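You operate a simulated robot arm through the tools that you are given. There is no shell and no other tool.

You are at the controls of a simulated robot arm. One attempt, no reset.

JOB
Find the PITTED grain in the grey tray and save its picture.
Fine: dimmer at 6, zoom 3; the screen names the surface; one picture only.
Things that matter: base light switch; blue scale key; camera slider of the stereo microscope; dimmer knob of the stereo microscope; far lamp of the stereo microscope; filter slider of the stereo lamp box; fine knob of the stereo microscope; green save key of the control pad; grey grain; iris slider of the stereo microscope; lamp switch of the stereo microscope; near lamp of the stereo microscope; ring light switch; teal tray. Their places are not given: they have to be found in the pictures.

Only the result counts: the job must be done as asked and must still hold three seconds after the hand-in. Knocking over, shifting, dropping, spilling or breaking anything else fails it.

ROBOT AND FRAMES
A 6-joint arm with a two-finger parallel gripper, fixed in place. Base frame: the origin is on the floor under the middle of its stand, x ahead of it, y to its left, z up; the work surface is at about z = 76. Lengths are in cm, angles in degrees, forces in N, time in s.
With the tool pointing down near the work surface it reaches from about 10 to 82 cm from the base axis. Its first joint turns from -115.0 to 115.0 degrees. Payload 4.2 kg.
Tool frame: the origin (TCP) lies between the finger pads and is the grasp point; the fingertips stand 2.3 cm ahead of it; z points along the fingers, y is the line along which they close. Largest opening 9.4 cm; finger width 3.8, thickness 1; the body of the gripper, 5.4 by 9.6 cm, starts 3.9 cm behind the TCP.
Orientation is that of the tool frame in the base frame, as [roll, pitch, yaw] about the fixed x, y, z axes, in that order (R = Rz(yaw) Ry(pitch) Rx(roll)). With the fingers straight down and closing along the base's y, the tool's x points along the base's -x, its y along +y and its z along -z.

CONTROLS
- The arm moves only by the tool apply_moves. Its argument "moves" is a list of rows, each a list of 7 numbers: the turn, a rotation vector about the base's x, y, z in degrees, then the shift along the base's x, y, z in cm, then the opening, from 0 (shut) to 1 (fully open). In form: [[rx, ry, rz, x, y, z, claw], ...]. A call has 1 to 20 rows; each row is the pose to reach, as a shift and turn from the pose commanded when the call began. Rows are played at 5 a second. More than 5 cm and 8.6 degrees between two rows, or a gripper value outside its range, and nothing of the call is played. A pose out of reach is approached as far as the arm can. The call stops where the force on the tool passes 40 N (or 10 N more than at its start, if that is more) or the arm is blocked; 0.2 s more then pass. The fingers move at their own pace (about 10.8 cm/s each) and stop on an object; they squeeze with about 33 N. The grip force told is the motor's: it shows also when the fingers shut on nothing. Time passes only in rows, and 0.2 s behind the last, so rows that repeat a pose let the fingers close. It gives the time, the measured TCP pose, the force on the tool (base axes), the opening and the grip force at its end, in the units of the frame above (readings bear some noise), with the torque about the TCP (base axes, N m) and any sound that the robot's microphone picked up.
- Cameras (640 x 400 px; columns grow to the right, rows downward): "scene" is fixed at [5.37, 49.83, 144.15]; the picture's right is [-0.65, -0.76, 0.00], its down [-0.38, 0.33, -0.87] and it looks along [0.66, -0.57, -0.50] (base axes); focal length 276 px, centre (320, 200). "wrist" rides on the gripper at [8.6, 1.6, -7.5] in the tool frame; the picture's right is [-0.18, 0.98, 0.00], its down [-0.58, -0.11, -0.81] and it looks along [-0.79, -0.15, 0.59] (tool axes); focal length 243 px, centre (320, 200).
- camera(camera): a new picture of that camera. No time passes.
- raise_lower(by): slides the trunk up (or, below 0, down) by that many cm; the arm rides with it, the base frame stays. It gives what a move gives, with no picture.
- probe_pixels(camera, pixels): for up to 12 pixels [column, row] of the newest picture of that camera ("zoom" is the newest enlarged one), the place [x, y, z] in the base frame of the surface seen there, good to about 0.2 cm. No time passes.
- close_up(camera, box): a new picture of the part [left, top, right, bottom] of that camera's present view, enlarged. No time passes.
- close_job(): hands the job in; it is judged then, once.

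Unless the task says otherwise, let go and move clear before handing in.

The tools are called after "Call:" as a command line: name --pt "numbers of a row" for each row, then --argument value for the rest, lists and objects as JSON in quotes. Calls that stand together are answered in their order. apply_moves: Moves the arm, as the interface text tells. Its arguments: {"type":"object","properties":{"moves":{"type":"array"}},"required":["moves"]} The other tools are called the same way: raise_lower (by) moves the trunk up or down; camera (camera) takes a picture; probe_pixels (camera, pixels) gives the place of the surface under pixels of a picture; close_up (camera, box) takes an enlarged picture of a part of a camera's view; close_job () hands the job in.

At the start:

```text
time_s: 0.0
tool_pos: [59.78, -8.28, 132.48]
tool_rot: [179.9, 0.0, 179.9]
force: [0.2, -0.5, -0.3]
ft_torque: [0.02, 0.02, 0.01]
gripper_width: 9.4
finger_force: 0.1
trunk travel left (down, up): [-87.5, 11.5]
```

scene: 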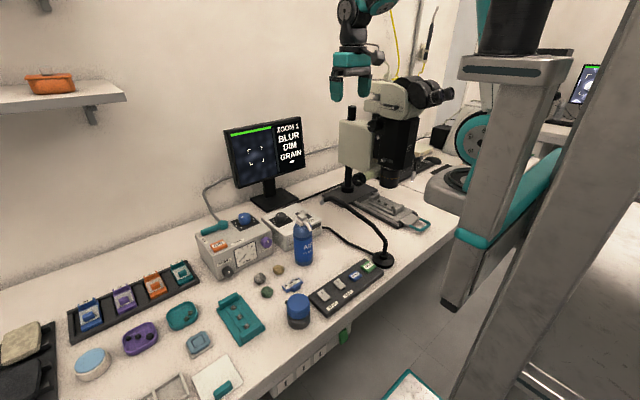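
wrist: 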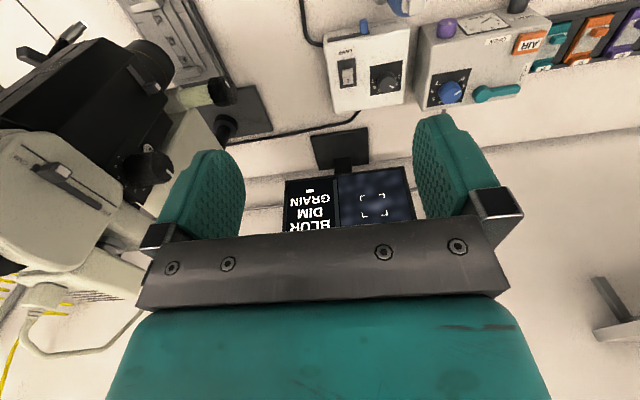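

The scene shows the microscope around (380,140), the screen at (265,155) reading "ZOOM 1 BLUR DIM GRAIN", the control pad at (350,285) and trays at lower left. I'll take enlarged views first to identify all parts.

Call:
close_up --camera "scene" --box '[180, 190, 420, 340]'

Call:
close_up --camera "scene" --box '[310, 70, 470, 240]'

Call:
close_up --camera "scene" --box '[0, 250, 240, 400]'

Call:
close_up --camera "scene" --box '[215, 110, 311, 170]'

```text
2.67 times, centred on (300, 265) of scene
```

zoom: 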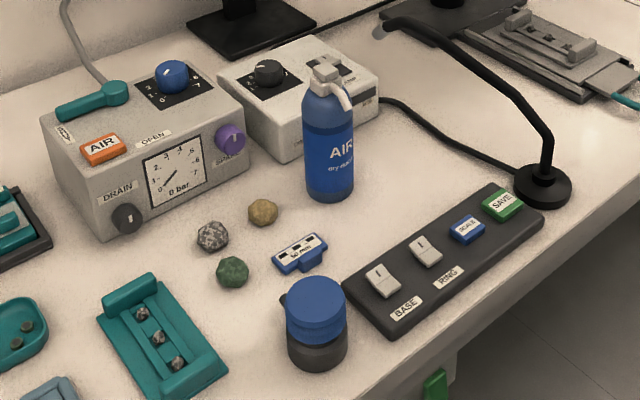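

```text
2.35 times, centred on (390, 155) of scene
```

zoom: 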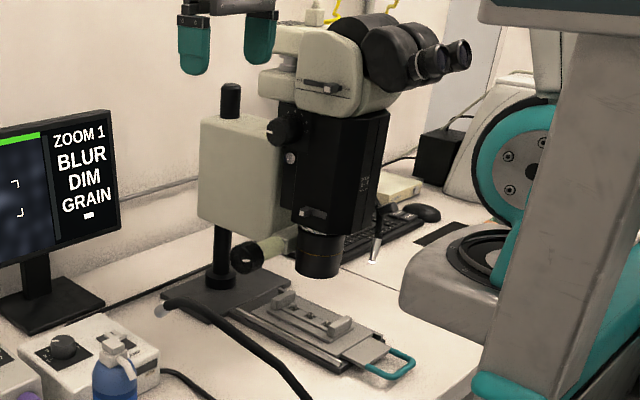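

```text
2.67 times, centred on (120, 325) of scene
```

zoom: 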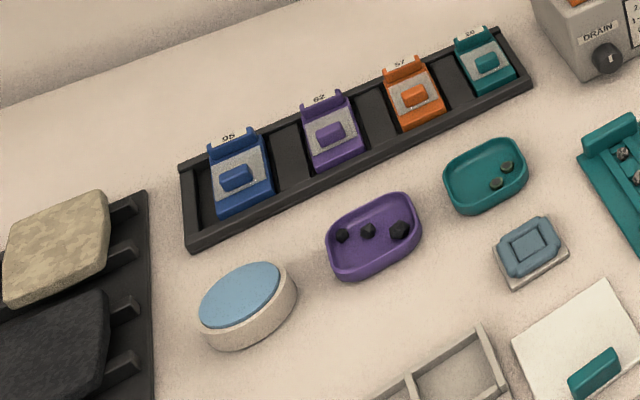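

```text
6.67 times, centred on (263, 140) of scene
```

zoom: 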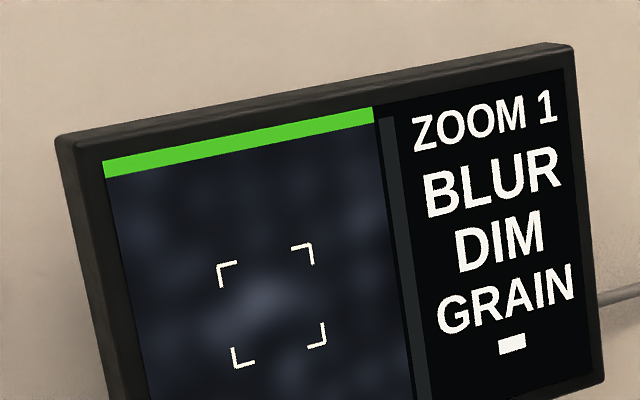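

The grey tray with three grains seems to sit on the stage near (395,205); a teal tray with three grains is at (240,318). I'll look closer at both, the lamp box and the microscope.

Call:
close_up --camera "scene" --box '[350, 185, 446, 245]'

Call:
close_up --camera "scene" --box '[255, 195, 335, 245]'

Call:
close_up --camera "scene" --box '[360, 80, 424, 120]'

Call:
close_up --camera "scene" --box '[340, 110, 436, 190]'

Call:
close_up --camera "scene" --box '[300, 255, 396, 315]'

Call:
close_up --camera "wrist" --box '[0, 0, 240, 150]'

Call:
close_up --camera "wrist" --box '[300, 0, 560, 140]'

Call:
close_up --camera "wrist" --box '[0, 120, 240, 270]'

```text
6.67 times, centred on (398, 215) of scene
```

zoom: 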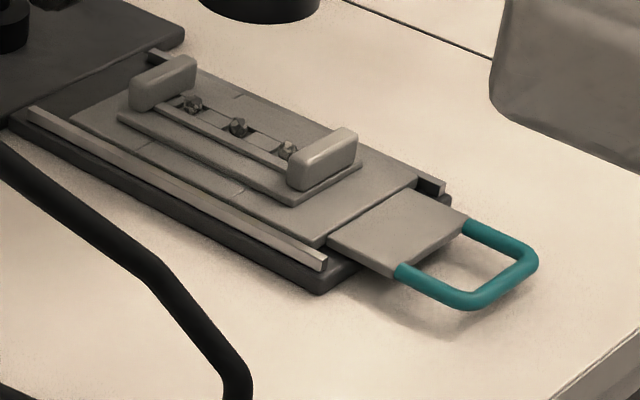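

```text
8.00 times, centred on (295, 220) of scene
```

zoom: 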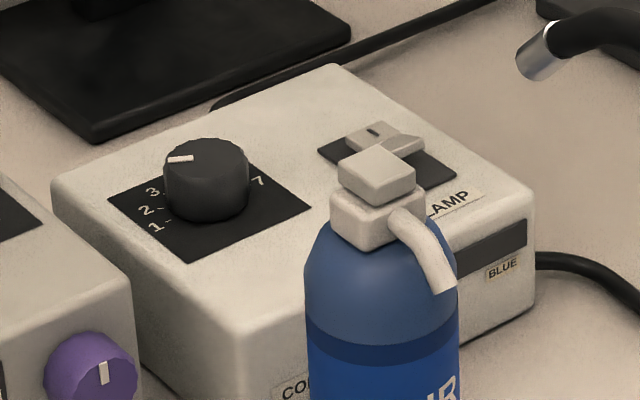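

```text
10.00 times, centred on (392, 100) of scene
```

zoom: 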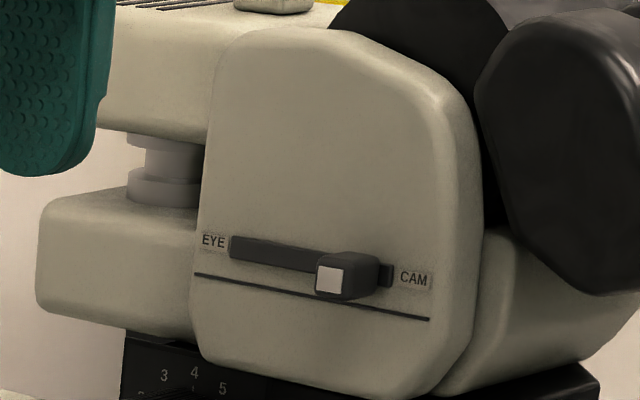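

```text
5.00 times, centred on (388, 150) of scene
```

zoom: 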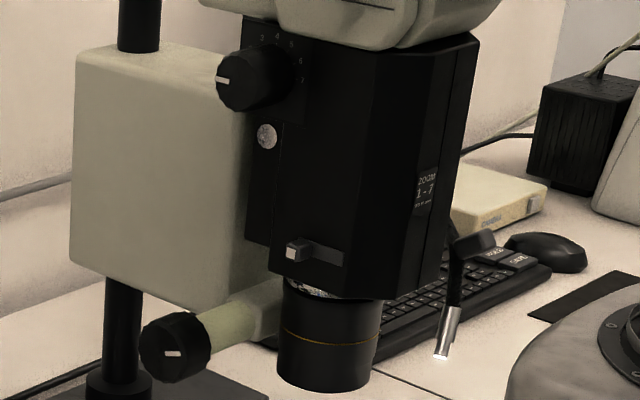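

```text
6.67 times, centred on (348, 285) of scene
```

zoom: 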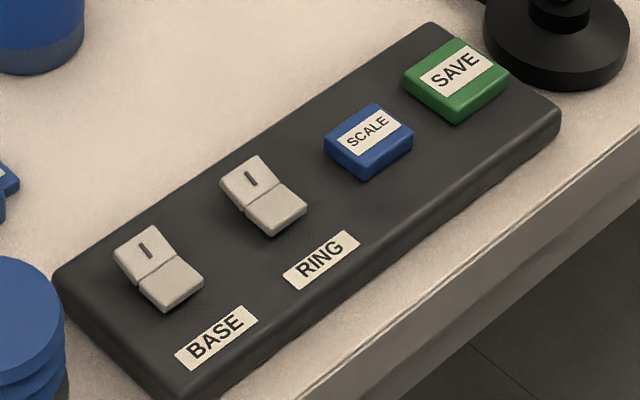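

```text
2.67 times, centred on (120, 75) of wrist
```

zoom: 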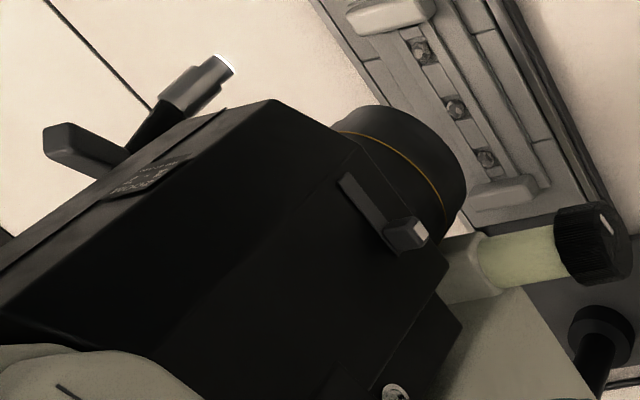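

```text
2.46 times, centred on (430, 70) of wrist
```

zoom: 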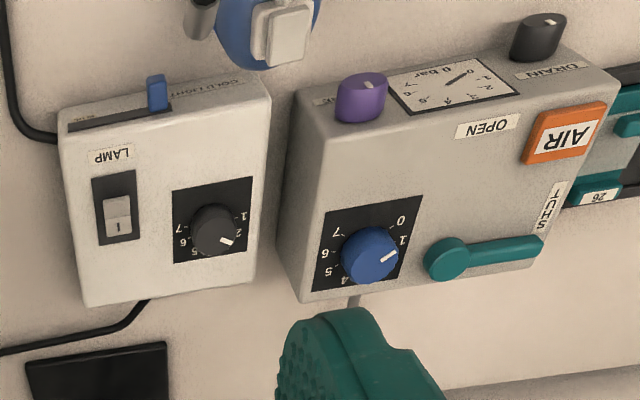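

```text
2.67 times, centred on (120, 195) of wrist
```

zoom: 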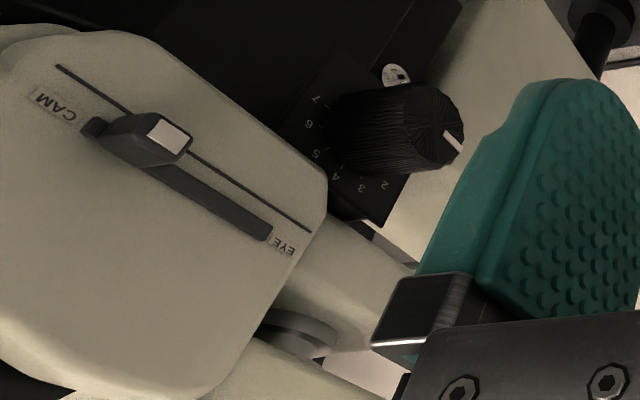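

The knob on the black body carries the zoom numbers, the white box has LAMP switch, dimmer knob and a blue filter tab, and the pad has BASE, RING, SCALE, SAVE. Next I'll measure the places of these.

Call:
camera --camera "scene"

Call:
camera --camera "wrist"

Call:
probe_pixels --camera "scene" --pixels '[[281, 217], [299, 213], [322, 297], [338, 283], [354, 275], [368, 266], [379, 200], [386, 204], [394, 208], [423, 226], [360, 180], [380, 125]]'

Call:
probe_pixels --camera "scene" --pixels '[[395, 106], [388, 200], [400, 160], [399, 199], [386, 198], [378, 187], [381, 262], [347, 200], [392, 173], [306, 225], [268, 170], [355, 130]]'

Call:
probe_pixels --camera "wrist" --pixels '[[164, 51], [152, 87], [222, 92], [347, 80], [387, 84], [364, 28], [63, 172], [158, 18], [172, 40], [182, 59], [449, 92], [82, 28]]'

```text
taken
```

scene: 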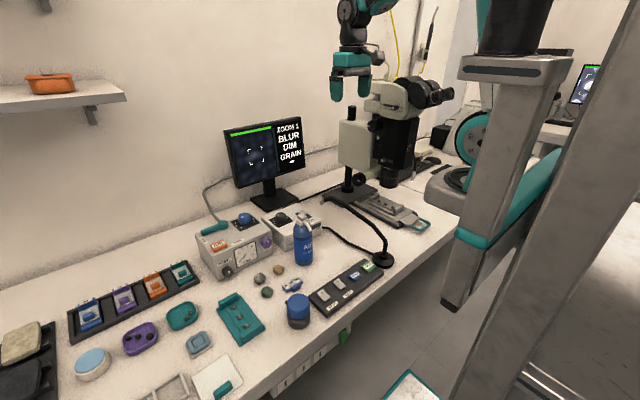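

```text
taken
```

wrist: 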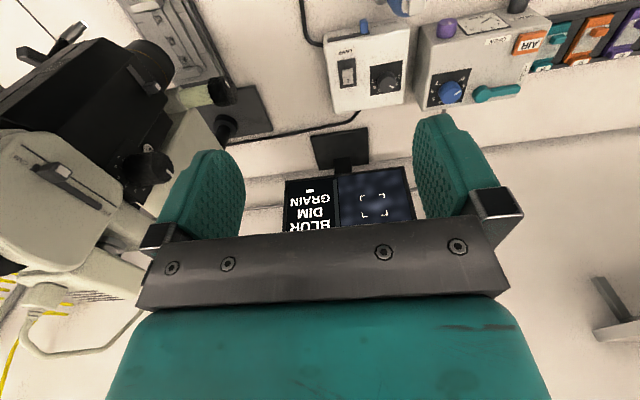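

```text
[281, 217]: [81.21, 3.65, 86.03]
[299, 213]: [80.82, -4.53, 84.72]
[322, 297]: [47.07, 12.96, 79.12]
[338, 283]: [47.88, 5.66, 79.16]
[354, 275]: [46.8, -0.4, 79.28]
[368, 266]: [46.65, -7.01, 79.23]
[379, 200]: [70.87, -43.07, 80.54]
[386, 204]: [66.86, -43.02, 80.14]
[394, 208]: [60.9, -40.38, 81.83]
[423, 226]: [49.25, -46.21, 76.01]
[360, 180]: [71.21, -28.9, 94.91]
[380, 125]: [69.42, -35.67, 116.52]
```

```text
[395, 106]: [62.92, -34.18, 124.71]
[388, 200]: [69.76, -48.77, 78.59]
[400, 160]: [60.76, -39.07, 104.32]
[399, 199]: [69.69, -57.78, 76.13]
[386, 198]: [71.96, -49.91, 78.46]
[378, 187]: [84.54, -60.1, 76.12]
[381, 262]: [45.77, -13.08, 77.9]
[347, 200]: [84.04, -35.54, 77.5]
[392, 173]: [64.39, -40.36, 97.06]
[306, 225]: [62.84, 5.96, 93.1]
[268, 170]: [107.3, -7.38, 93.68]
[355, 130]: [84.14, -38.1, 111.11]
```

```text
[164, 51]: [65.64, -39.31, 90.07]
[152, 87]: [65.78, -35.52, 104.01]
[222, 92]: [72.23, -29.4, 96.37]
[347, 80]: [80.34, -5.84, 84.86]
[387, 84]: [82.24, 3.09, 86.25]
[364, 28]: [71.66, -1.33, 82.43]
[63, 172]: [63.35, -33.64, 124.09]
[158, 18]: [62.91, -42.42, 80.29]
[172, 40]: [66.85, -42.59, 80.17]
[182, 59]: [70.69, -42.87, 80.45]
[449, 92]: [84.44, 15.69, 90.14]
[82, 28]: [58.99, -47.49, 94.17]
```

Now I have rough places of all parts; next I'll take tighter close-ups of the lamp switch, zoom knob, iris and the far/near lamps to read their states.

Call:
close_up --camera "wrist" --box '[320, 10, 416, 110]'

Call:
close_up --camera "wrist" --box '[100, 130, 196, 200]'

Call:
close_up --camera "wrist" --box '[120, 0, 240, 75]'

Call:
close_up --camera "wrist" --box '[130, 60, 250, 150]'

Call:
close_up --camera "scene" --box '[300, 170, 400, 270]'

Call:
close_up --camera "scene" --box '[210, 285, 274, 345]'

```text
4.00 times, centred on (368, 60) of wrist
```

zoom: 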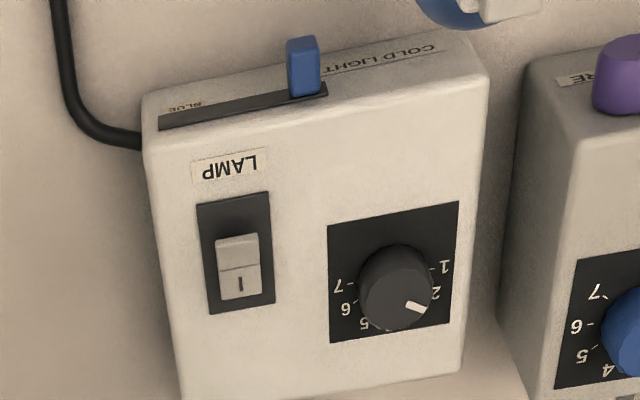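

```text
5.71 times, centred on (148, 165) of wrist
```

zoom: 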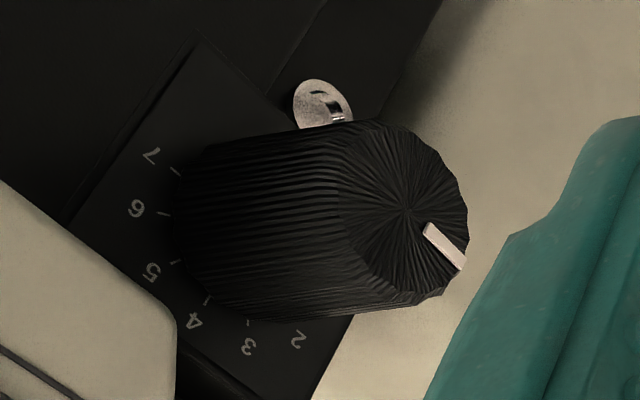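

```text
5.33 times, centred on (180, 38) of wrist
```

zoom: 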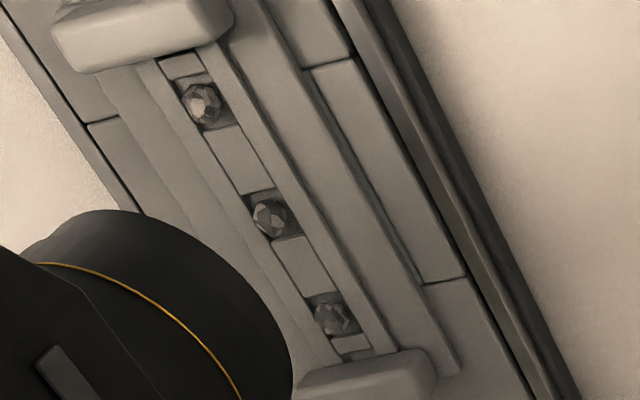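

```text
4.44 times, centred on (190, 105) of wrist
```

zoom: 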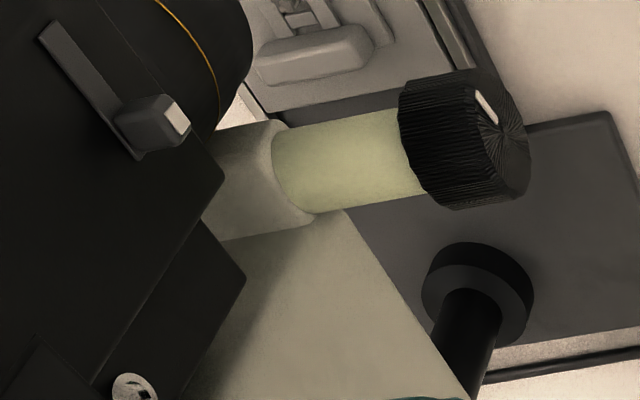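

```text
4.00 times, centred on (350, 220) of scene
```

zoom: 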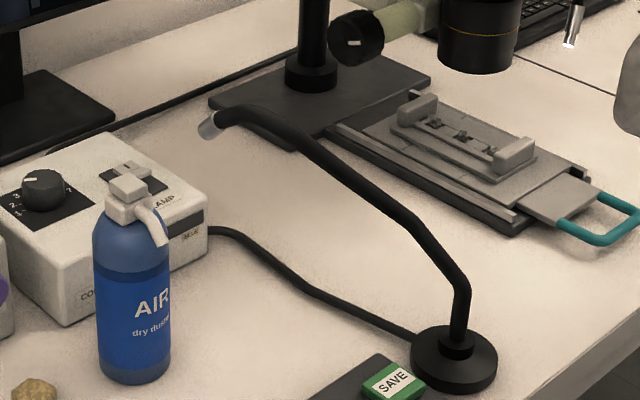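

```text
6.67 times, centred on (242, 315) of scene
```

zoom: 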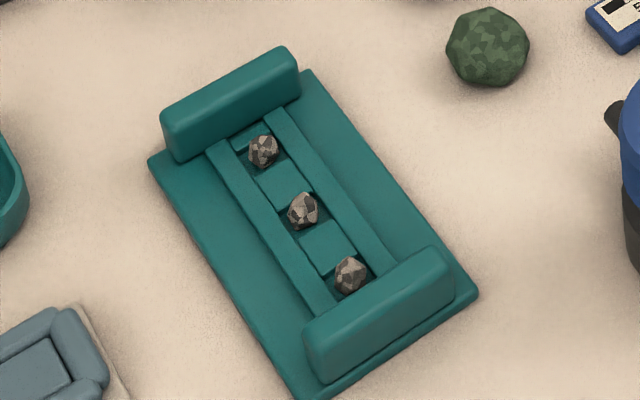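

The lamp box pointer seems to sit near 3 and the zoom pointer at 1; the near lamp's gooseneck points away from the stage. I'll back the arm up and turn the wrist camera towards the microscope for better views.

Call:
apply_moves --pt "0 0 -7 -3.5 0 -1.5 1" --pt "0 0 -14 -7 0 -3 1" --pt "0 0 -21 -10.5 0 -4.5 1" --pt "0 0 -28 -14 0 -6 1" --pt "0 0 -35 -17.5 0 -7.5 1" --pt "0 0 -42 -21 0 -9 1" --pt "0 0 -42 -24 0 -11 0"

Call:
camera --camera "wrist"

Call:
camera --camera "scene"

```text
time_s: 1.6
tool_pos: [42.15, -7.86, 128.08]
tool_rot: [-179.9, -0.2, 137.8]
force: [-0.4, 0.2, 0.2]
ft_torque: [0.02, -0.02, 0.0]
gripper_width: 1.02
finger_force: 0.1
out of reach, approached as far as the arm can: row 5, 6, 7
trunk travel left (down, up): [-87.5, 11.5]
```

```text
taken
```

wrist: 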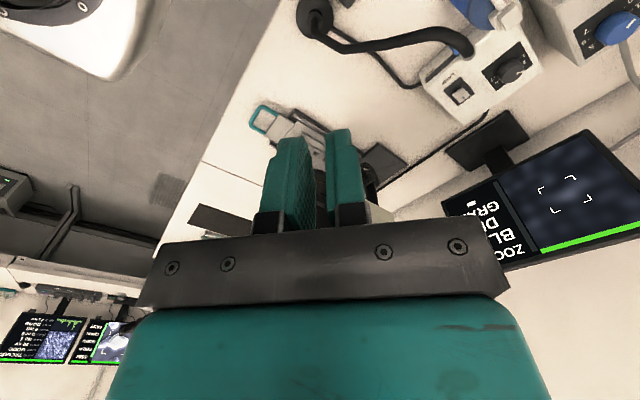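

```text
taken
```

scene: 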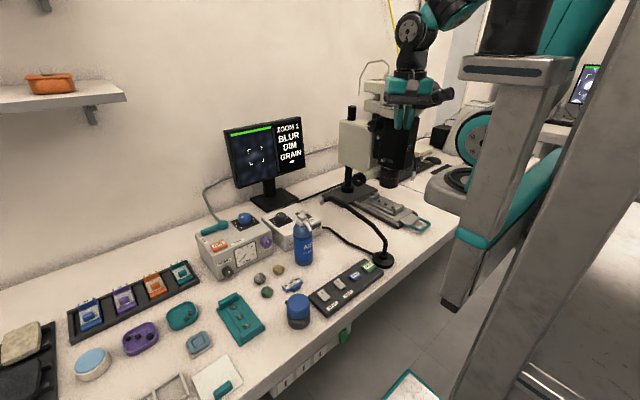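

The closed fingers block the wrist view and the pose behind was out of reach. I'll open the fingers and move to the left of the microscope, looking along -y.

Call:
apply_moves --pt "0 0 0 4 0 0 1" --pt "0 0 -6 8 0 0 1" --pt "0 0 -12 12 0 0 1"

```text
time_s: 2.4
tool_pos: [53.8, -7.83, 128.23]
tool_rot: [180.0, 0.0, 125.8]
force: [-0.8, -0.1, 0.2]
ft_torque: [-0.04, -0.04, 0.0]
gripper_width: 9.41
finger_force: 0.1
trunk travel left (down, up): [-87.5, 11.5]
```

The commanded pose was taken from where the arm stopped, so shifts are reliable. I'll continue down and turn further for a sideways view of the microscope.

Call:
apply_moves --pt "0 0 -7 1 0 -3.5 1" --pt "0 0 -14 2 0 -7 1" --pt "0 0 -21 3 0 -10.5 1" --pt "0 0 -27 4 0 -14 1"

Call:
camera --camera "wrist"

```text
time_s: 3.4
tool_pos: [57.99, -7.93, 113.99]
tool_rot: [179.9, 0.0, 98.8]
force: [0.0, -0.2, 0.5]
ft_torque: [0.02, -0.02, -0.01]
gripper_width: 9.41
finger_force: 0.1
trunk travel left (down, up): [-87.5, 11.5]
```

```text
taken
```

wrist: 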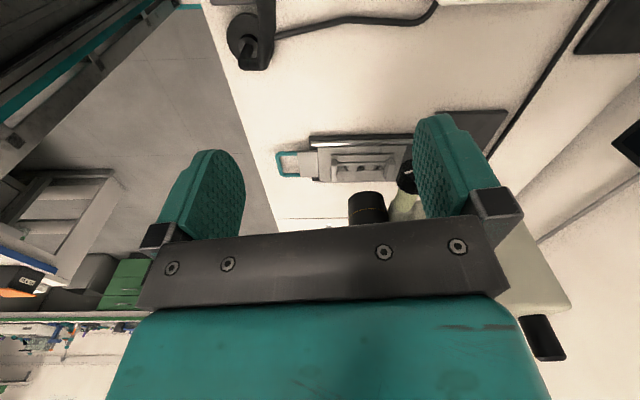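

The stage is now visible between the fingers at (350,160) with the objective at (368,208). I'll enlarge it.

Call:
close_up --camera "wrist" --box '[260, 110, 420, 230]'

Call:
close_up --camera "wrist" --box '[220, 0, 320, 80]'

Call:
probe_pixels --camera "wrist" --pixels '[[350, 210], [368, 215], [386, 210], [368, 194], [348, 176], [365, 177], [382, 177], [312, 160], [281, 165], [408, 173], [255, 20], [243, 35]]'

```text
3.33 times, centred on (340, 170) of wrist
```

zoom: 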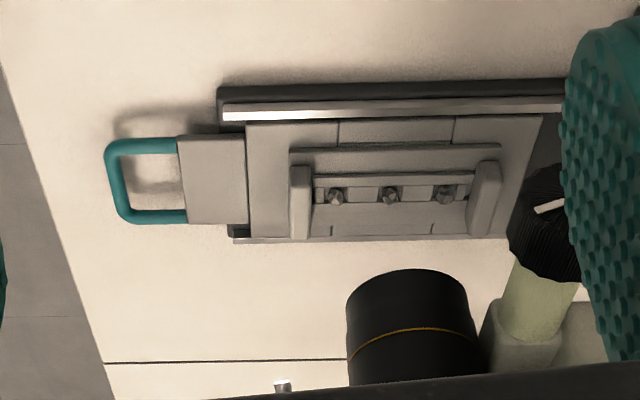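

```text
5.00 times, centred on (270, 40) of wrist
```

zoom: 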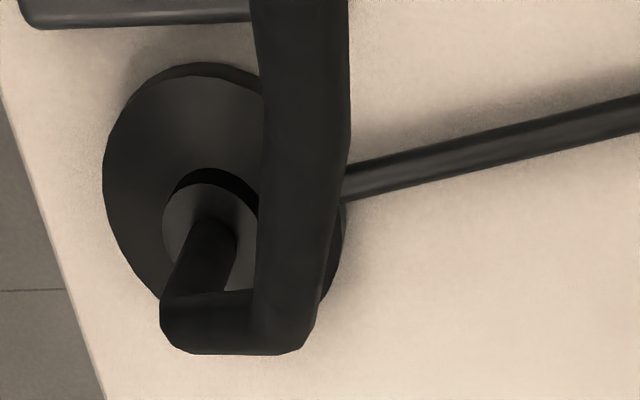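

```text
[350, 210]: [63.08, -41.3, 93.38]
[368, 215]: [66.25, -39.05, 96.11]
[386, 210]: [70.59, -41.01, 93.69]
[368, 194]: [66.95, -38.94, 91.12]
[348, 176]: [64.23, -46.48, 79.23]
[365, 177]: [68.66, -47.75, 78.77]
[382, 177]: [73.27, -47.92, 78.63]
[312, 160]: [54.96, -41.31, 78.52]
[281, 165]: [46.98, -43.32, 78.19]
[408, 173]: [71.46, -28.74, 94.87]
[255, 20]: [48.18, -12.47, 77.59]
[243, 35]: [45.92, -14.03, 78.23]
```

The objective's axis comes out near (66.8,-43), right over the middle grain. I'll check the lamp tips and the lamp switch in the scene view.

Call:
close_up --camera "scene" --box '[310, 180, 350, 220]'

Call:
close_up --camera "scene" --box '[410, 140, 450, 190]'

Call:
close_up --camera "wrist" --box '[310, 190, 350, 230]'

Call:
close_up --camera "scene" --box '[345, 65, 445, 195]'

Call:
probe_pixels --camera "scene" --pixels '[[324, 200], [328, 196], [340, 199], [355, 214], [375, 228], [384, 238], [381, 250], [382, 258]]'

```text
10.00 times, centred on (330, 200) of scene
```

zoom: 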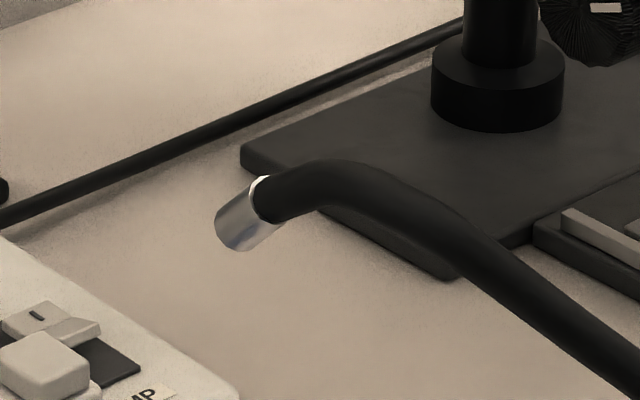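

```text
8.00 times, centred on (430, 165) of scene
```

zoom: 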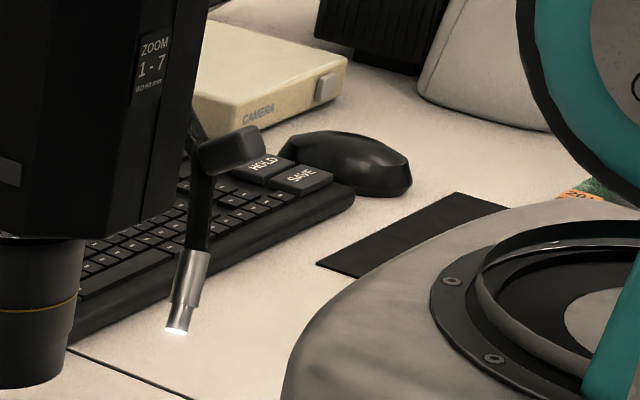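

```text
10.00 times, centred on (330, 210) of wrist
```

zoom: 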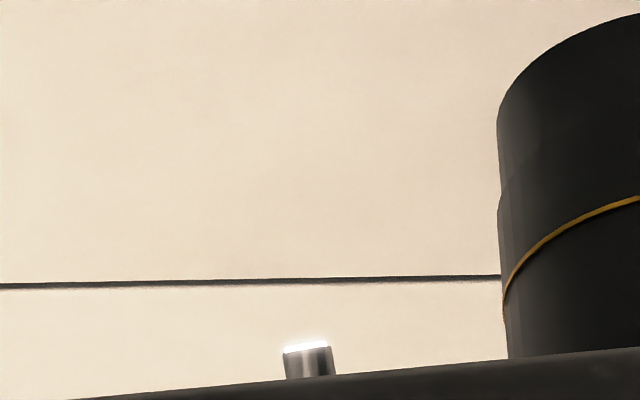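

```text
3.08 times, centred on (395, 130) of scene
```

zoom: 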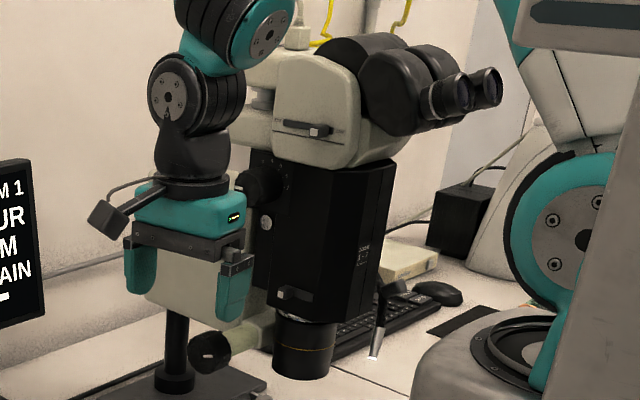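

```text
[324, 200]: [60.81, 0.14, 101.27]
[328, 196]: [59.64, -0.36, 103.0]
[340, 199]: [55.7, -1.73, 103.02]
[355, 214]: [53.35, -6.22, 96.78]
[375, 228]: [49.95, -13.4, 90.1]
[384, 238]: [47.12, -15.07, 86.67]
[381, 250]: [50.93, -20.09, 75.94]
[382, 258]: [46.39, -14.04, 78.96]
```

The far lamp's tip glows while the near lamp's gooseneck points away at (61,0,101); the screen says DIM. I'll first go above the lamp box to view the dimmer, switch and filter, keeping above the gooseneck and bottle.

Call:
apply_moves --pt "0 0 8 0.5 0 2 1" --pt "0 0 16 1 0 4 1" --pt "0 0 24 2 1 6 1" --pt "0 0 32 3 2 6 1" --pt "0 0 40 4 3 6 1" --pt "0 0 48 5 4 6 1" --pt "0 0 56 6 6 6 1" --pt "0 0 64 7 8 6 1" --pt "0 0 72 8 9 6 1" --pt "0 0 81 8 10 6 1"

Call:
camera --camera "wrist"

```text
refused: row 10 steps farther than a row can; nothing moved
```

```text
taken
```

wrist: 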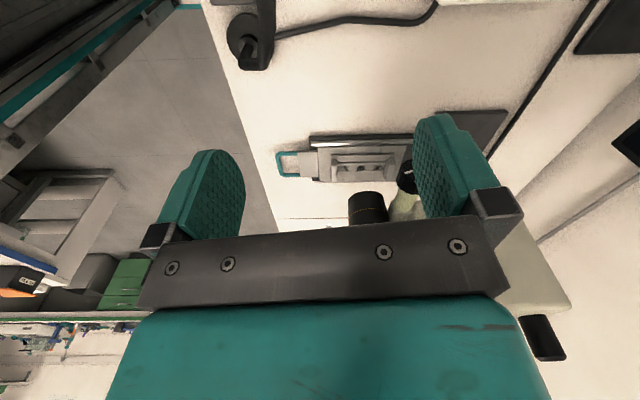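

The last row turned 9 degrees, over the limit, so nothing moved. I'll repeat with even 8.1-degree steps.

Call:
apply_moves --pt "0 0 8.1 0.5 0 2 1" --pt "0 0 16.2 1 0 4 1" --pt "0 0 24.3 2 1 6 1" --pt "0 0 32.4 3 2 6 1" --pt "0 0 40.5 4 3 6 1" --pt "0 0 48.6 5 4 6 1" --pt "0 0 56.7 6 6 6 1" --pt "0 0 64.8 7 8 6 1" --pt "0 0 72.9 8 9 6 1" --pt "0 0 81 8 10 6 1"

Call:
camera --camera "wrist"

```text
time_s: 5.6
tool_pos: [65.92, 2.01, 119.93]
tool_rot: [180.0, 0.0, -180.0]
force: [-0.1, -0.2, 0.4]
ft_torque: [0.01, 0.01, -0.03]
gripper_width: 9.42
finger_force: 0.0
trunk travel left (down, up): [-87.5, 11.5]
```

```text
taken
```

wrist: 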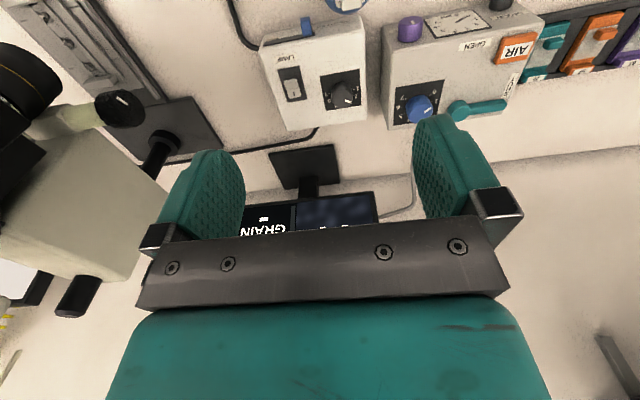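

Call:
close_up --camera "wrist" --box '[255, 0, 375, 135]'

Call:
close_up --camera "wrist" --box '[315, 68, 371, 112]'

Call:
probe_pixels --camera "wrist" --pixels '[[342, 93], [333, 90], [350, 96], [323, 100], [362, 100], [292, 76], [293, 88], [291, 96], [306, 25], [266, 50], [362, 30], [345, 103]]'

```text
2.96 times, centred on (315, 68) of wrist
```

zoom: 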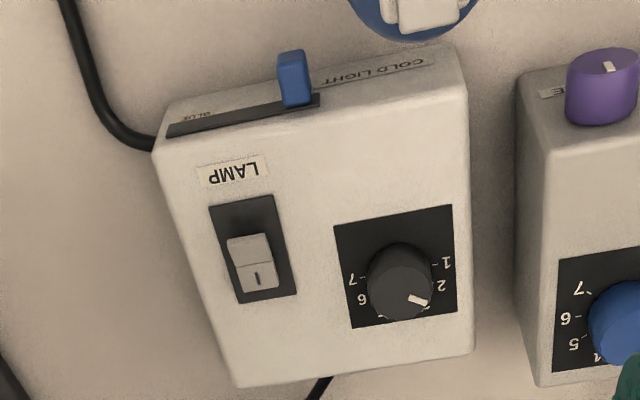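

```text
9.09 times, centred on (343, 90) of wrist
```

zoom: 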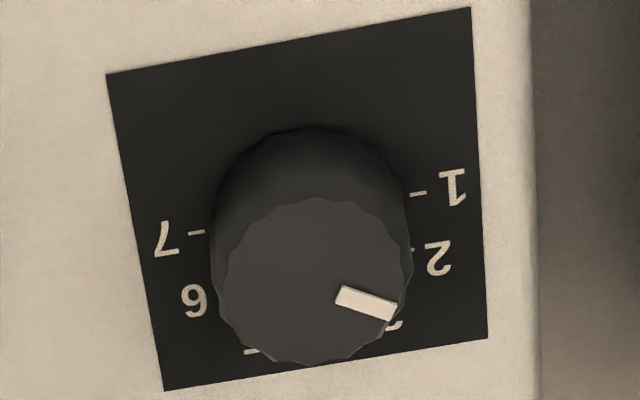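

```text
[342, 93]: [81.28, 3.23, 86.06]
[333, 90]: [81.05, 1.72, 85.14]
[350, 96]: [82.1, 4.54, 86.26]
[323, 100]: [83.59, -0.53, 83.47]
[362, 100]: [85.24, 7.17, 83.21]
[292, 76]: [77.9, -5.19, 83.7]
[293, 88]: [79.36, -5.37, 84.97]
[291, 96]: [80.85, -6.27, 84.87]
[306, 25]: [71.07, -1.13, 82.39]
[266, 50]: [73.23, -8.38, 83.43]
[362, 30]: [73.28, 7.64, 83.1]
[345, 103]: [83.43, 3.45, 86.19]
```

The dimmer dial spans 1–7 over half a turn with 30° per step, and its pointer sits about at 2, so it needs four steps clockwise (seen from above). I'll pin down the knob's centre and the neighbours' heights.

Call:
probe_pixels --camera "wrist" --pixels '[[343, 99], [333, 98], [352, 98], [343, 91], [343, 106.5], [400, 80], [385, 60], [419, 108], [352, 80], [326, 80], [470, 108], [293, 98]]'

Call:
camera --camera "scene"

```text
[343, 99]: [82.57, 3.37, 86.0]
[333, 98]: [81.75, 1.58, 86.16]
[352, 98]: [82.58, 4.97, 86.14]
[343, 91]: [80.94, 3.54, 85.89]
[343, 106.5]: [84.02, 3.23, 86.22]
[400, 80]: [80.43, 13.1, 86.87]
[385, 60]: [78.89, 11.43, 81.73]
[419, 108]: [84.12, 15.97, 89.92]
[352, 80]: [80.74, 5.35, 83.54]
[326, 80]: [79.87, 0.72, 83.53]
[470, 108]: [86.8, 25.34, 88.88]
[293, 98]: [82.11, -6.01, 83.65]
```

```text
taken
```

scene: 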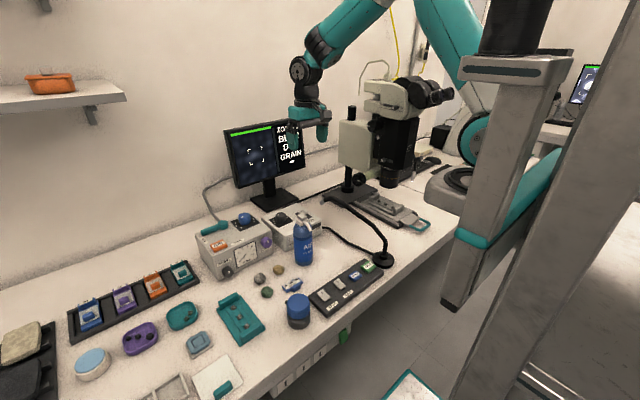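

The knob's centre is at about (82.4,3.3) with its top at z 86.1, and nothing is in the way above it. I'll move above it with the gripper pre-turned +65°.

Call:
apply_moves --pt "0 0 7.5 2 0.2 -1 0.7" --pt "0 0 15 4 0.4 -2 0.7" --pt "0 0 22.5 6 0.6 -4 0.7" --pt "0 0 30 8 0.8 -6 0.7" --pt "0 0 37.5 10 1.0 -8 0.7" --pt "0 0 45 12 1.1 -10 0.7" --pt "0 0 52.5 14 1.2 -13 0.7" --pt "0 0 60 16 1.3 -16 0.7" --pt "0 0 65 16.5 1.3 -19 0.7" --pt "0 0 65 16.5 1.3 -23 0.7"

Call:
camera --camera "wrist"

Call:
camera --camera "scene"

```text
time_s: 7.8
tool_pos: [82.68, 3.65, 97.22]
tool_rot: [-180.0, 0.1, -115.0]
force: [-0.6, -1.1, 1.0]
ft_torque: [0.03, -0.04, -0.03]
gripper_width: 6.57
finger_force: 0.0
trunk travel left (down, up): [-87.5, 11.5]
```

```text
taken
```

wrist: 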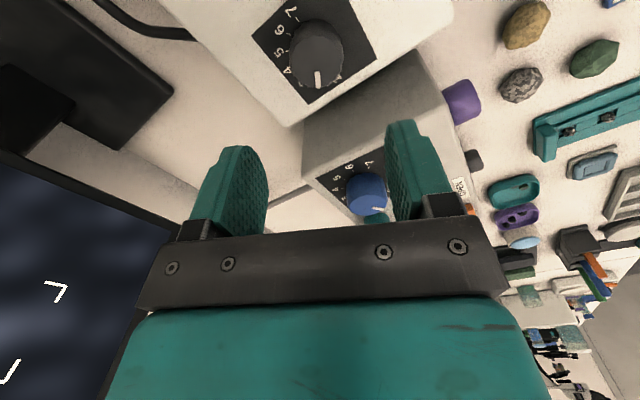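

```text
taken
```

scene: 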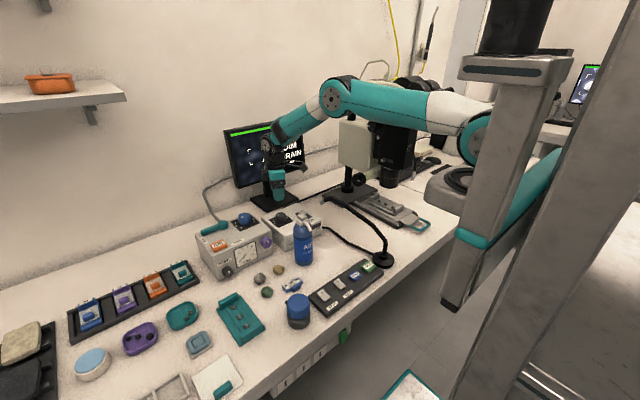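

The gripper stands above the dimmer; the knob shows at (315,55) in the wrist view. I'll read the dial closely.

Call:
close_up --camera "wrist" --box '[240, 0, 400, 110]'

Call:
probe_pixels --camera "wrist" --pixels '[[316, 68], [300, 66], [333, 66], [318, 78], [318, 84], [285, 50], [348, 50], [307, 100]]'

```text
3.64 times, centred on (320, 55) of wrist
```

zoom: 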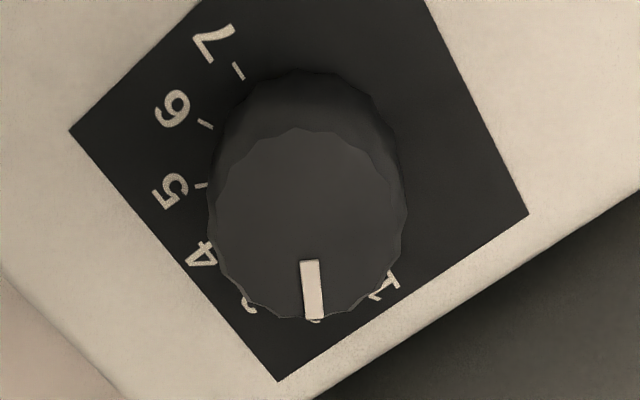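

```text
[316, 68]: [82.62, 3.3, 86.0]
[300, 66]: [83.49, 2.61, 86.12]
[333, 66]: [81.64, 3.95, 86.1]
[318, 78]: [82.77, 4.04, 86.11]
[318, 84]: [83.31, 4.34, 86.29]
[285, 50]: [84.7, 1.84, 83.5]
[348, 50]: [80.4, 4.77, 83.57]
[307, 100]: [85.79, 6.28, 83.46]
```

The pointer is right at 2, so the dial needs four 30° steps. I'll descend partway and check the true tool position.

Call:
apply_moves --pt "0 0 0 0 0 -3 0.6" --pt "0 0 0 0 0 -6 0.6" --pt "0 0 0 0 0 -6 0.6"

```text
time_s: 8.6
tool_pos: [82.43, 3.49, 90.98]
tool_rot: [179.9, 0.1, -115.0]
force: [0.3, 0.0, -0.1]
ft_torque: [0.0, -0.01, 0.01]
gripper_width: 5.65
finger_force: 0.1
trunk travel left (down, up): [-87.5, 11.5]
```

The tool is at (82.43,3.49,90.98) and settled. I'll lower it around the knob with a small correction and close.

Call:
apply_moves --pt "0 0 0 -0.1 -0.3 -2 0.6" --pt "0 0 0 -0.1 -0.3 -4.4 0.6" --pt "0 0 0 -0.1 -0.3 -4.4 0.6" --pt "0 0 0 -0.1 -0.3 -4.4 0.3" --pt "0 0 0 -0.1 -0.3 -4.4 0.3"

Call:
camera --camera "wrist"

```text
time_s: 9.8
tool_pos: [82.57, 3.37, 86.6]
tool_rot: [-179.9, 0.2, -115.3]
force: [18.0, -10.6, -6.1]
ft_torque: [0.45, -0.91, 0.07]
gripper_width: 3.86
finger_force: 45.2
trunk travel left (down, up): [-87.5, 11.5]
```

```text
taken
```

wrist: 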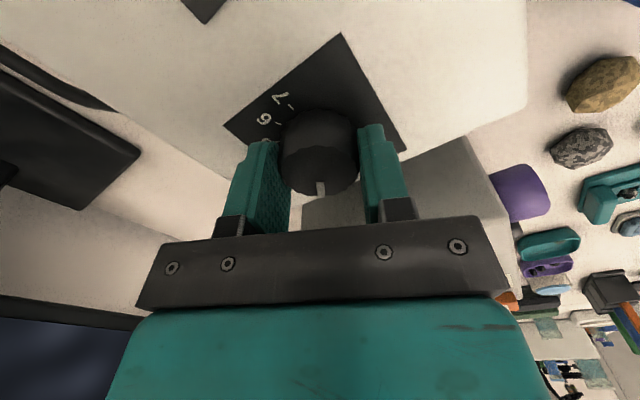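

The knob is gripped (width 3.86) with a 21 N sideways push along the closing line, so the centre is a little off. I'll ease the tool along the push to relieve it.

Call:
apply_moves --pt "0 0 0 0.1 -0.06 0 0.3" --pt "0 0 0 0.15 -0.09 0 0.3" --pt "0 0 0 0.15 -0.09 0 0.3"

```text
time_s: 10.6
tool_pos: [82.62, 3.26, 86.68]
tool_rot: [-179.9, -0.1, -115.1]
force: [14.9, -7.0, 6.4]
ft_torque: [-0.95, -0.03, 0.03]
gripper_width: 3.86
finger_force: 45.3
trunk travel left (down, up): [-87.5, 11.5]
```

The push fell from 21 to 16 N; I'll continue a bit in the same direction.

Call:
apply_moves --pt "0 0 0 0.15 -0.08 0 0.3" --pt "0 0 0 0.3 -0.15 0 0.3" --pt "0 0 0 0.3 -0.15 0 0.3"

```text
time_s: 11.4
tool_pos: [82.67, 3.39, 86.76]
tool_rot: [179.8, 0.0, -114.8]
force: [-4.9, 5.7, 19.1]
ft_torque: [0.79, 0.54, 0.01]
gripper_width: 3.86
finger_force: 45.5
trunk travel left (down, up): [-87.5, 11.5]
```

The sideways force is nearly gone. Now I'll turn the knob clockwise step by step, 120° in total, watching the forces.

Call:
apply_moves --pt "0 0 -7.5 0 0 0 0.3" --pt "0 0 -15 0 0 0 0.3" --pt "0 0 -22.5 0 0 0 0.3" --pt "0 0 -30 0 0 0 0.3" --pt "0 0 -30 0 0 0 0.3"

Call:
camera --camera "wrist"

```text
time_s: 12.6
tool_pos: [82.56, 3.17, 86.53]
tool_rot: [180.0, -0.1, -145.0]
force: [-13.4, 19.7, 2.3]
ft_torque: [0.95, -0.76, 0.0]
gripper_width: 3.87
finger_force: 45.6
trunk travel left (down, up): [-87.5, 11.5]
```

```text
taken
```

wrist: 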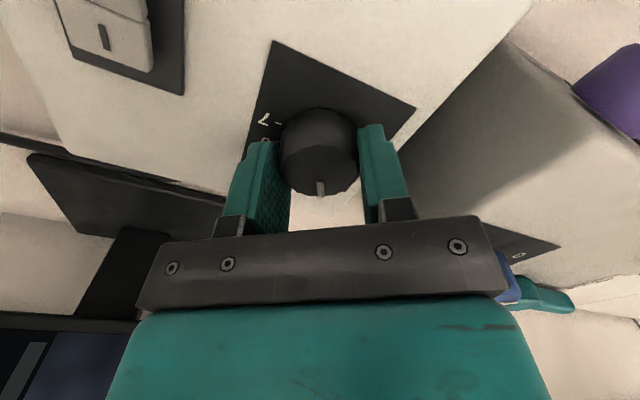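

The pointer moved with the gripper to the next step; the force grew to 24 N along the closing line, so I'll shift slightly that way while turning on.

Call:
apply_moves --pt "0 0 0 -0.12 0.17 0 0.3" --pt "0 0 -7.5 -0.15 0.2 0 0.3" --pt "0 0 -15 -0.15 0.2 0 0.3" --pt "0 0 -22.5 -0.15 0.2 0 0.3" --pt "0 0 -30 -0.15 0.2 0 0.3" --pt "0 0 -30 -0.15 0.2 0 0.3"

```text
time_s: 14.0
tool_pos: [82.62, 3.18, 86.63]
tool_rot: [180.0, 0.0, -175.2]
force: [-6.3, 8.3, 3.3]
ft_torque: [0.09, 0.67, -0.01]
gripper_width: 3.87
finger_force: 44.8
trunk travel left (down, up): [-87.5, 11.5]
```

Forces are low and 60° of the turn are done. I'll turn the remaining 60°.

Call:
apply_moves --pt "0 0 -7.5 0 0 0 0.3" --pt "0 0 -15 0 0 0 0.3" --pt "0 0 -22.5 0 0 0 0.3" --pt "0 0 -30 0 0 0 0.3" --pt "0 0 -37.5 0 0 0 0.3" --pt "0 0 -45 0 0 0 0.3" --pt "0 0 -52.5 0 0 0 0.3" --pt "0 0 -60 0 0 0 0.3" --pt "0 0 -60 0 0 0 0.3"

Call:
camera --camera "wrist"

Call:
camera --camera "scene"

```text
time_s: 16.0
tool_pos: [82.48, 3.13, 86.6]
tool_rot: [180.0, 0.0, 124.7]
force: [-8.6, -31.2, 5.3]
ft_torque: [-0.51, 0.42, 0.03]
gripper_width: 3.84
finger_force: 44.8
trunk travel left (down, up): [-87.5, 11.5]
```

```text
taken
```

wrist: 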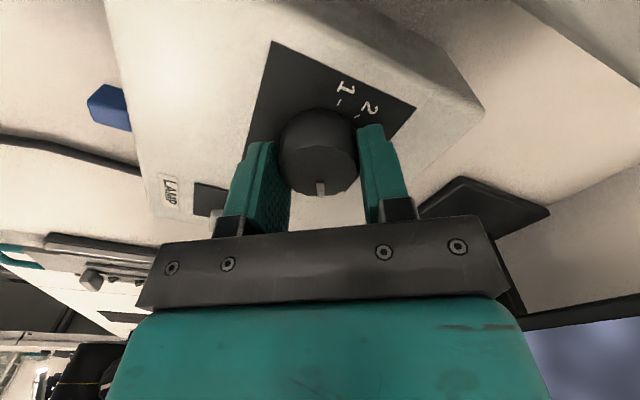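

```text
taken
```

scene: 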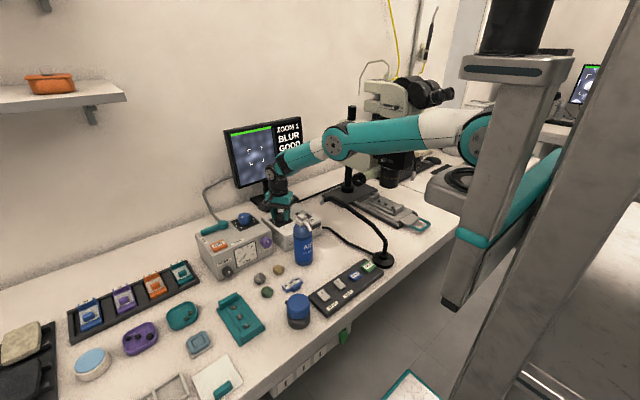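

The screen now reads "BLUR / GOOD", so the light level is right. I'll open the fingers, rise, and read the dial.

Call:
apply_moves --pt "0 0 0 0 0 0 0.6" --pt "0 0 0 0 0 0 0.6" --pt "0 0 0 0 0 4 0.6" --pt "0 0 0 0 0 8 0.6" --pt "0 0 0 0 0 11 0.6" --pt "0 0 0 0 0 11 1"

Call:
camera --camera "wrist"

Call:
close_up --camera "wrist" --box '[240, 0, 400, 110]'

Call:
close_up --camera "scene" --box '[215, 110, 311, 170]'

```text
time_s: 17.4
tool_pos: [82.51, 2.95, 97.41]
tool_rot: [179.9, 0.0, 124.9]
force: [-0.1, 0.5, -0.3]
ft_torque: [-0.03, -0.04, 0.0]
gripper_width: 9.42
finger_force: 0.0
trunk travel left (down, up): [-87.5, 11.5]
```

```text
taken
```

wrist: 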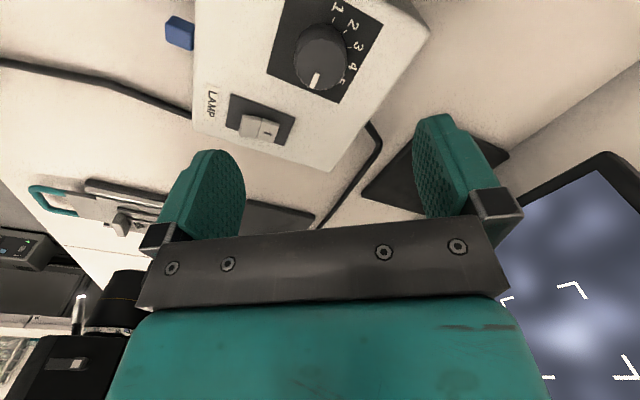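

```text
3.64 times, centred on (320, 55) of wrist
```

zoom: 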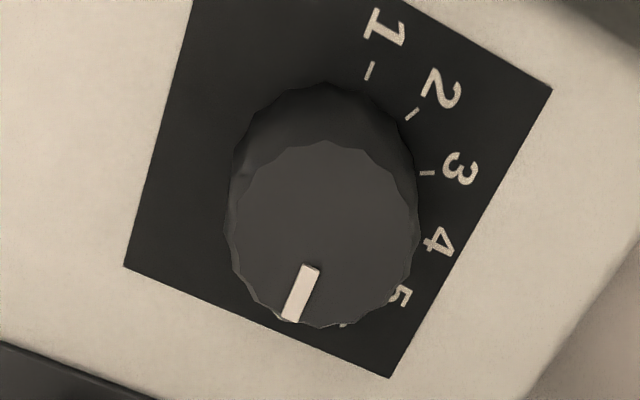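

```text
6.67 times, centred on (263, 140) of scene
```

zoom: 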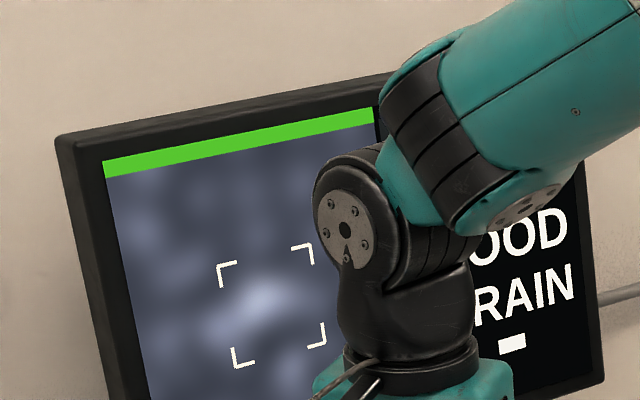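

The pointer sits around 6 but the tick is hidden behind the knob. I'll return to the earlier viewing pose to read it properly, and look at the whole screen.

Call:
apply_moves --pt "0 0 8 -0.5 0 3 1" --pt "0 0 16 -1 0 6 1" --pt "0 0 24 -2.5 0 10 1" --pt "0 0 32 -5 0 13 1" --pt "0 0 40 -8 0 16 1" --pt "0 0 48 -12 -0.5 19 1" --pt "0 0 55 -16.5 -1 22.5 1" --pt "0 0 55 -16.5 -1 22.5 1"

Call:
camera --camera "wrist"

Call:
close_up --camera "wrist" --box '[315, 68, 371, 112]'

Call:
close_up --camera "scene" --box '[255, 195, 335, 245]'

Call:
close_up --camera "scene" --box '[215, 110, 311, 170]'

```text
refused: row 6 steps farther than a row can; nothing moved
```

```text
taken
```

wrist: 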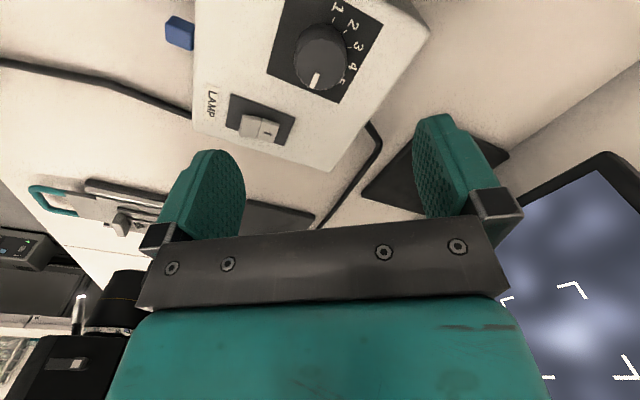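

```text
9.09 times, centred on (343, 90) of wrist
```

zoom: 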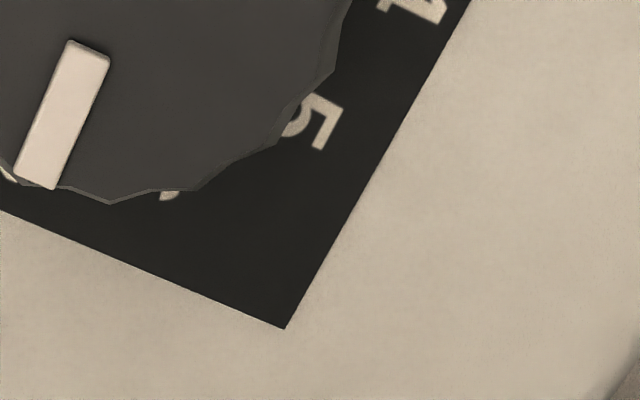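

```text
8.00 times, centred on (295, 220) of scene
```

zoom: 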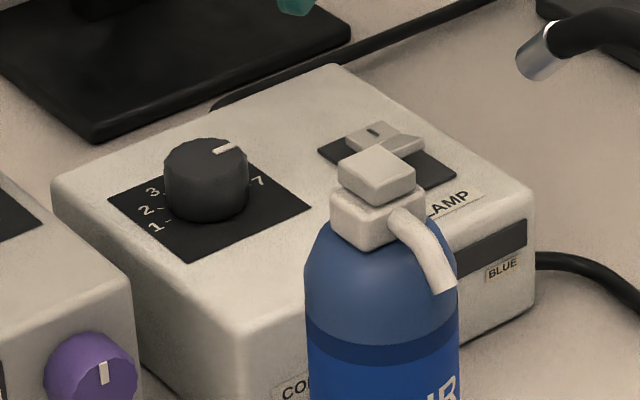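

```text
6.67 times, centred on (263, 140) of scene
```

zoom: 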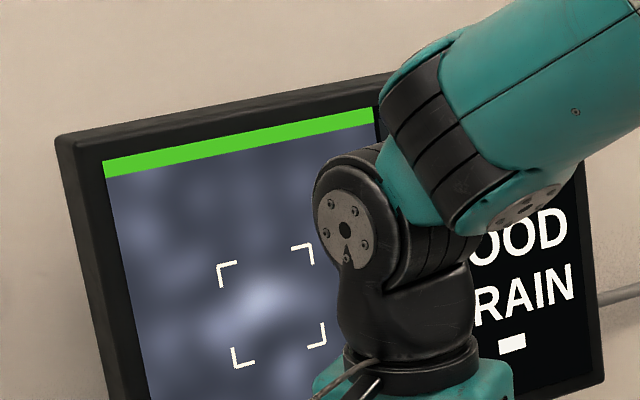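

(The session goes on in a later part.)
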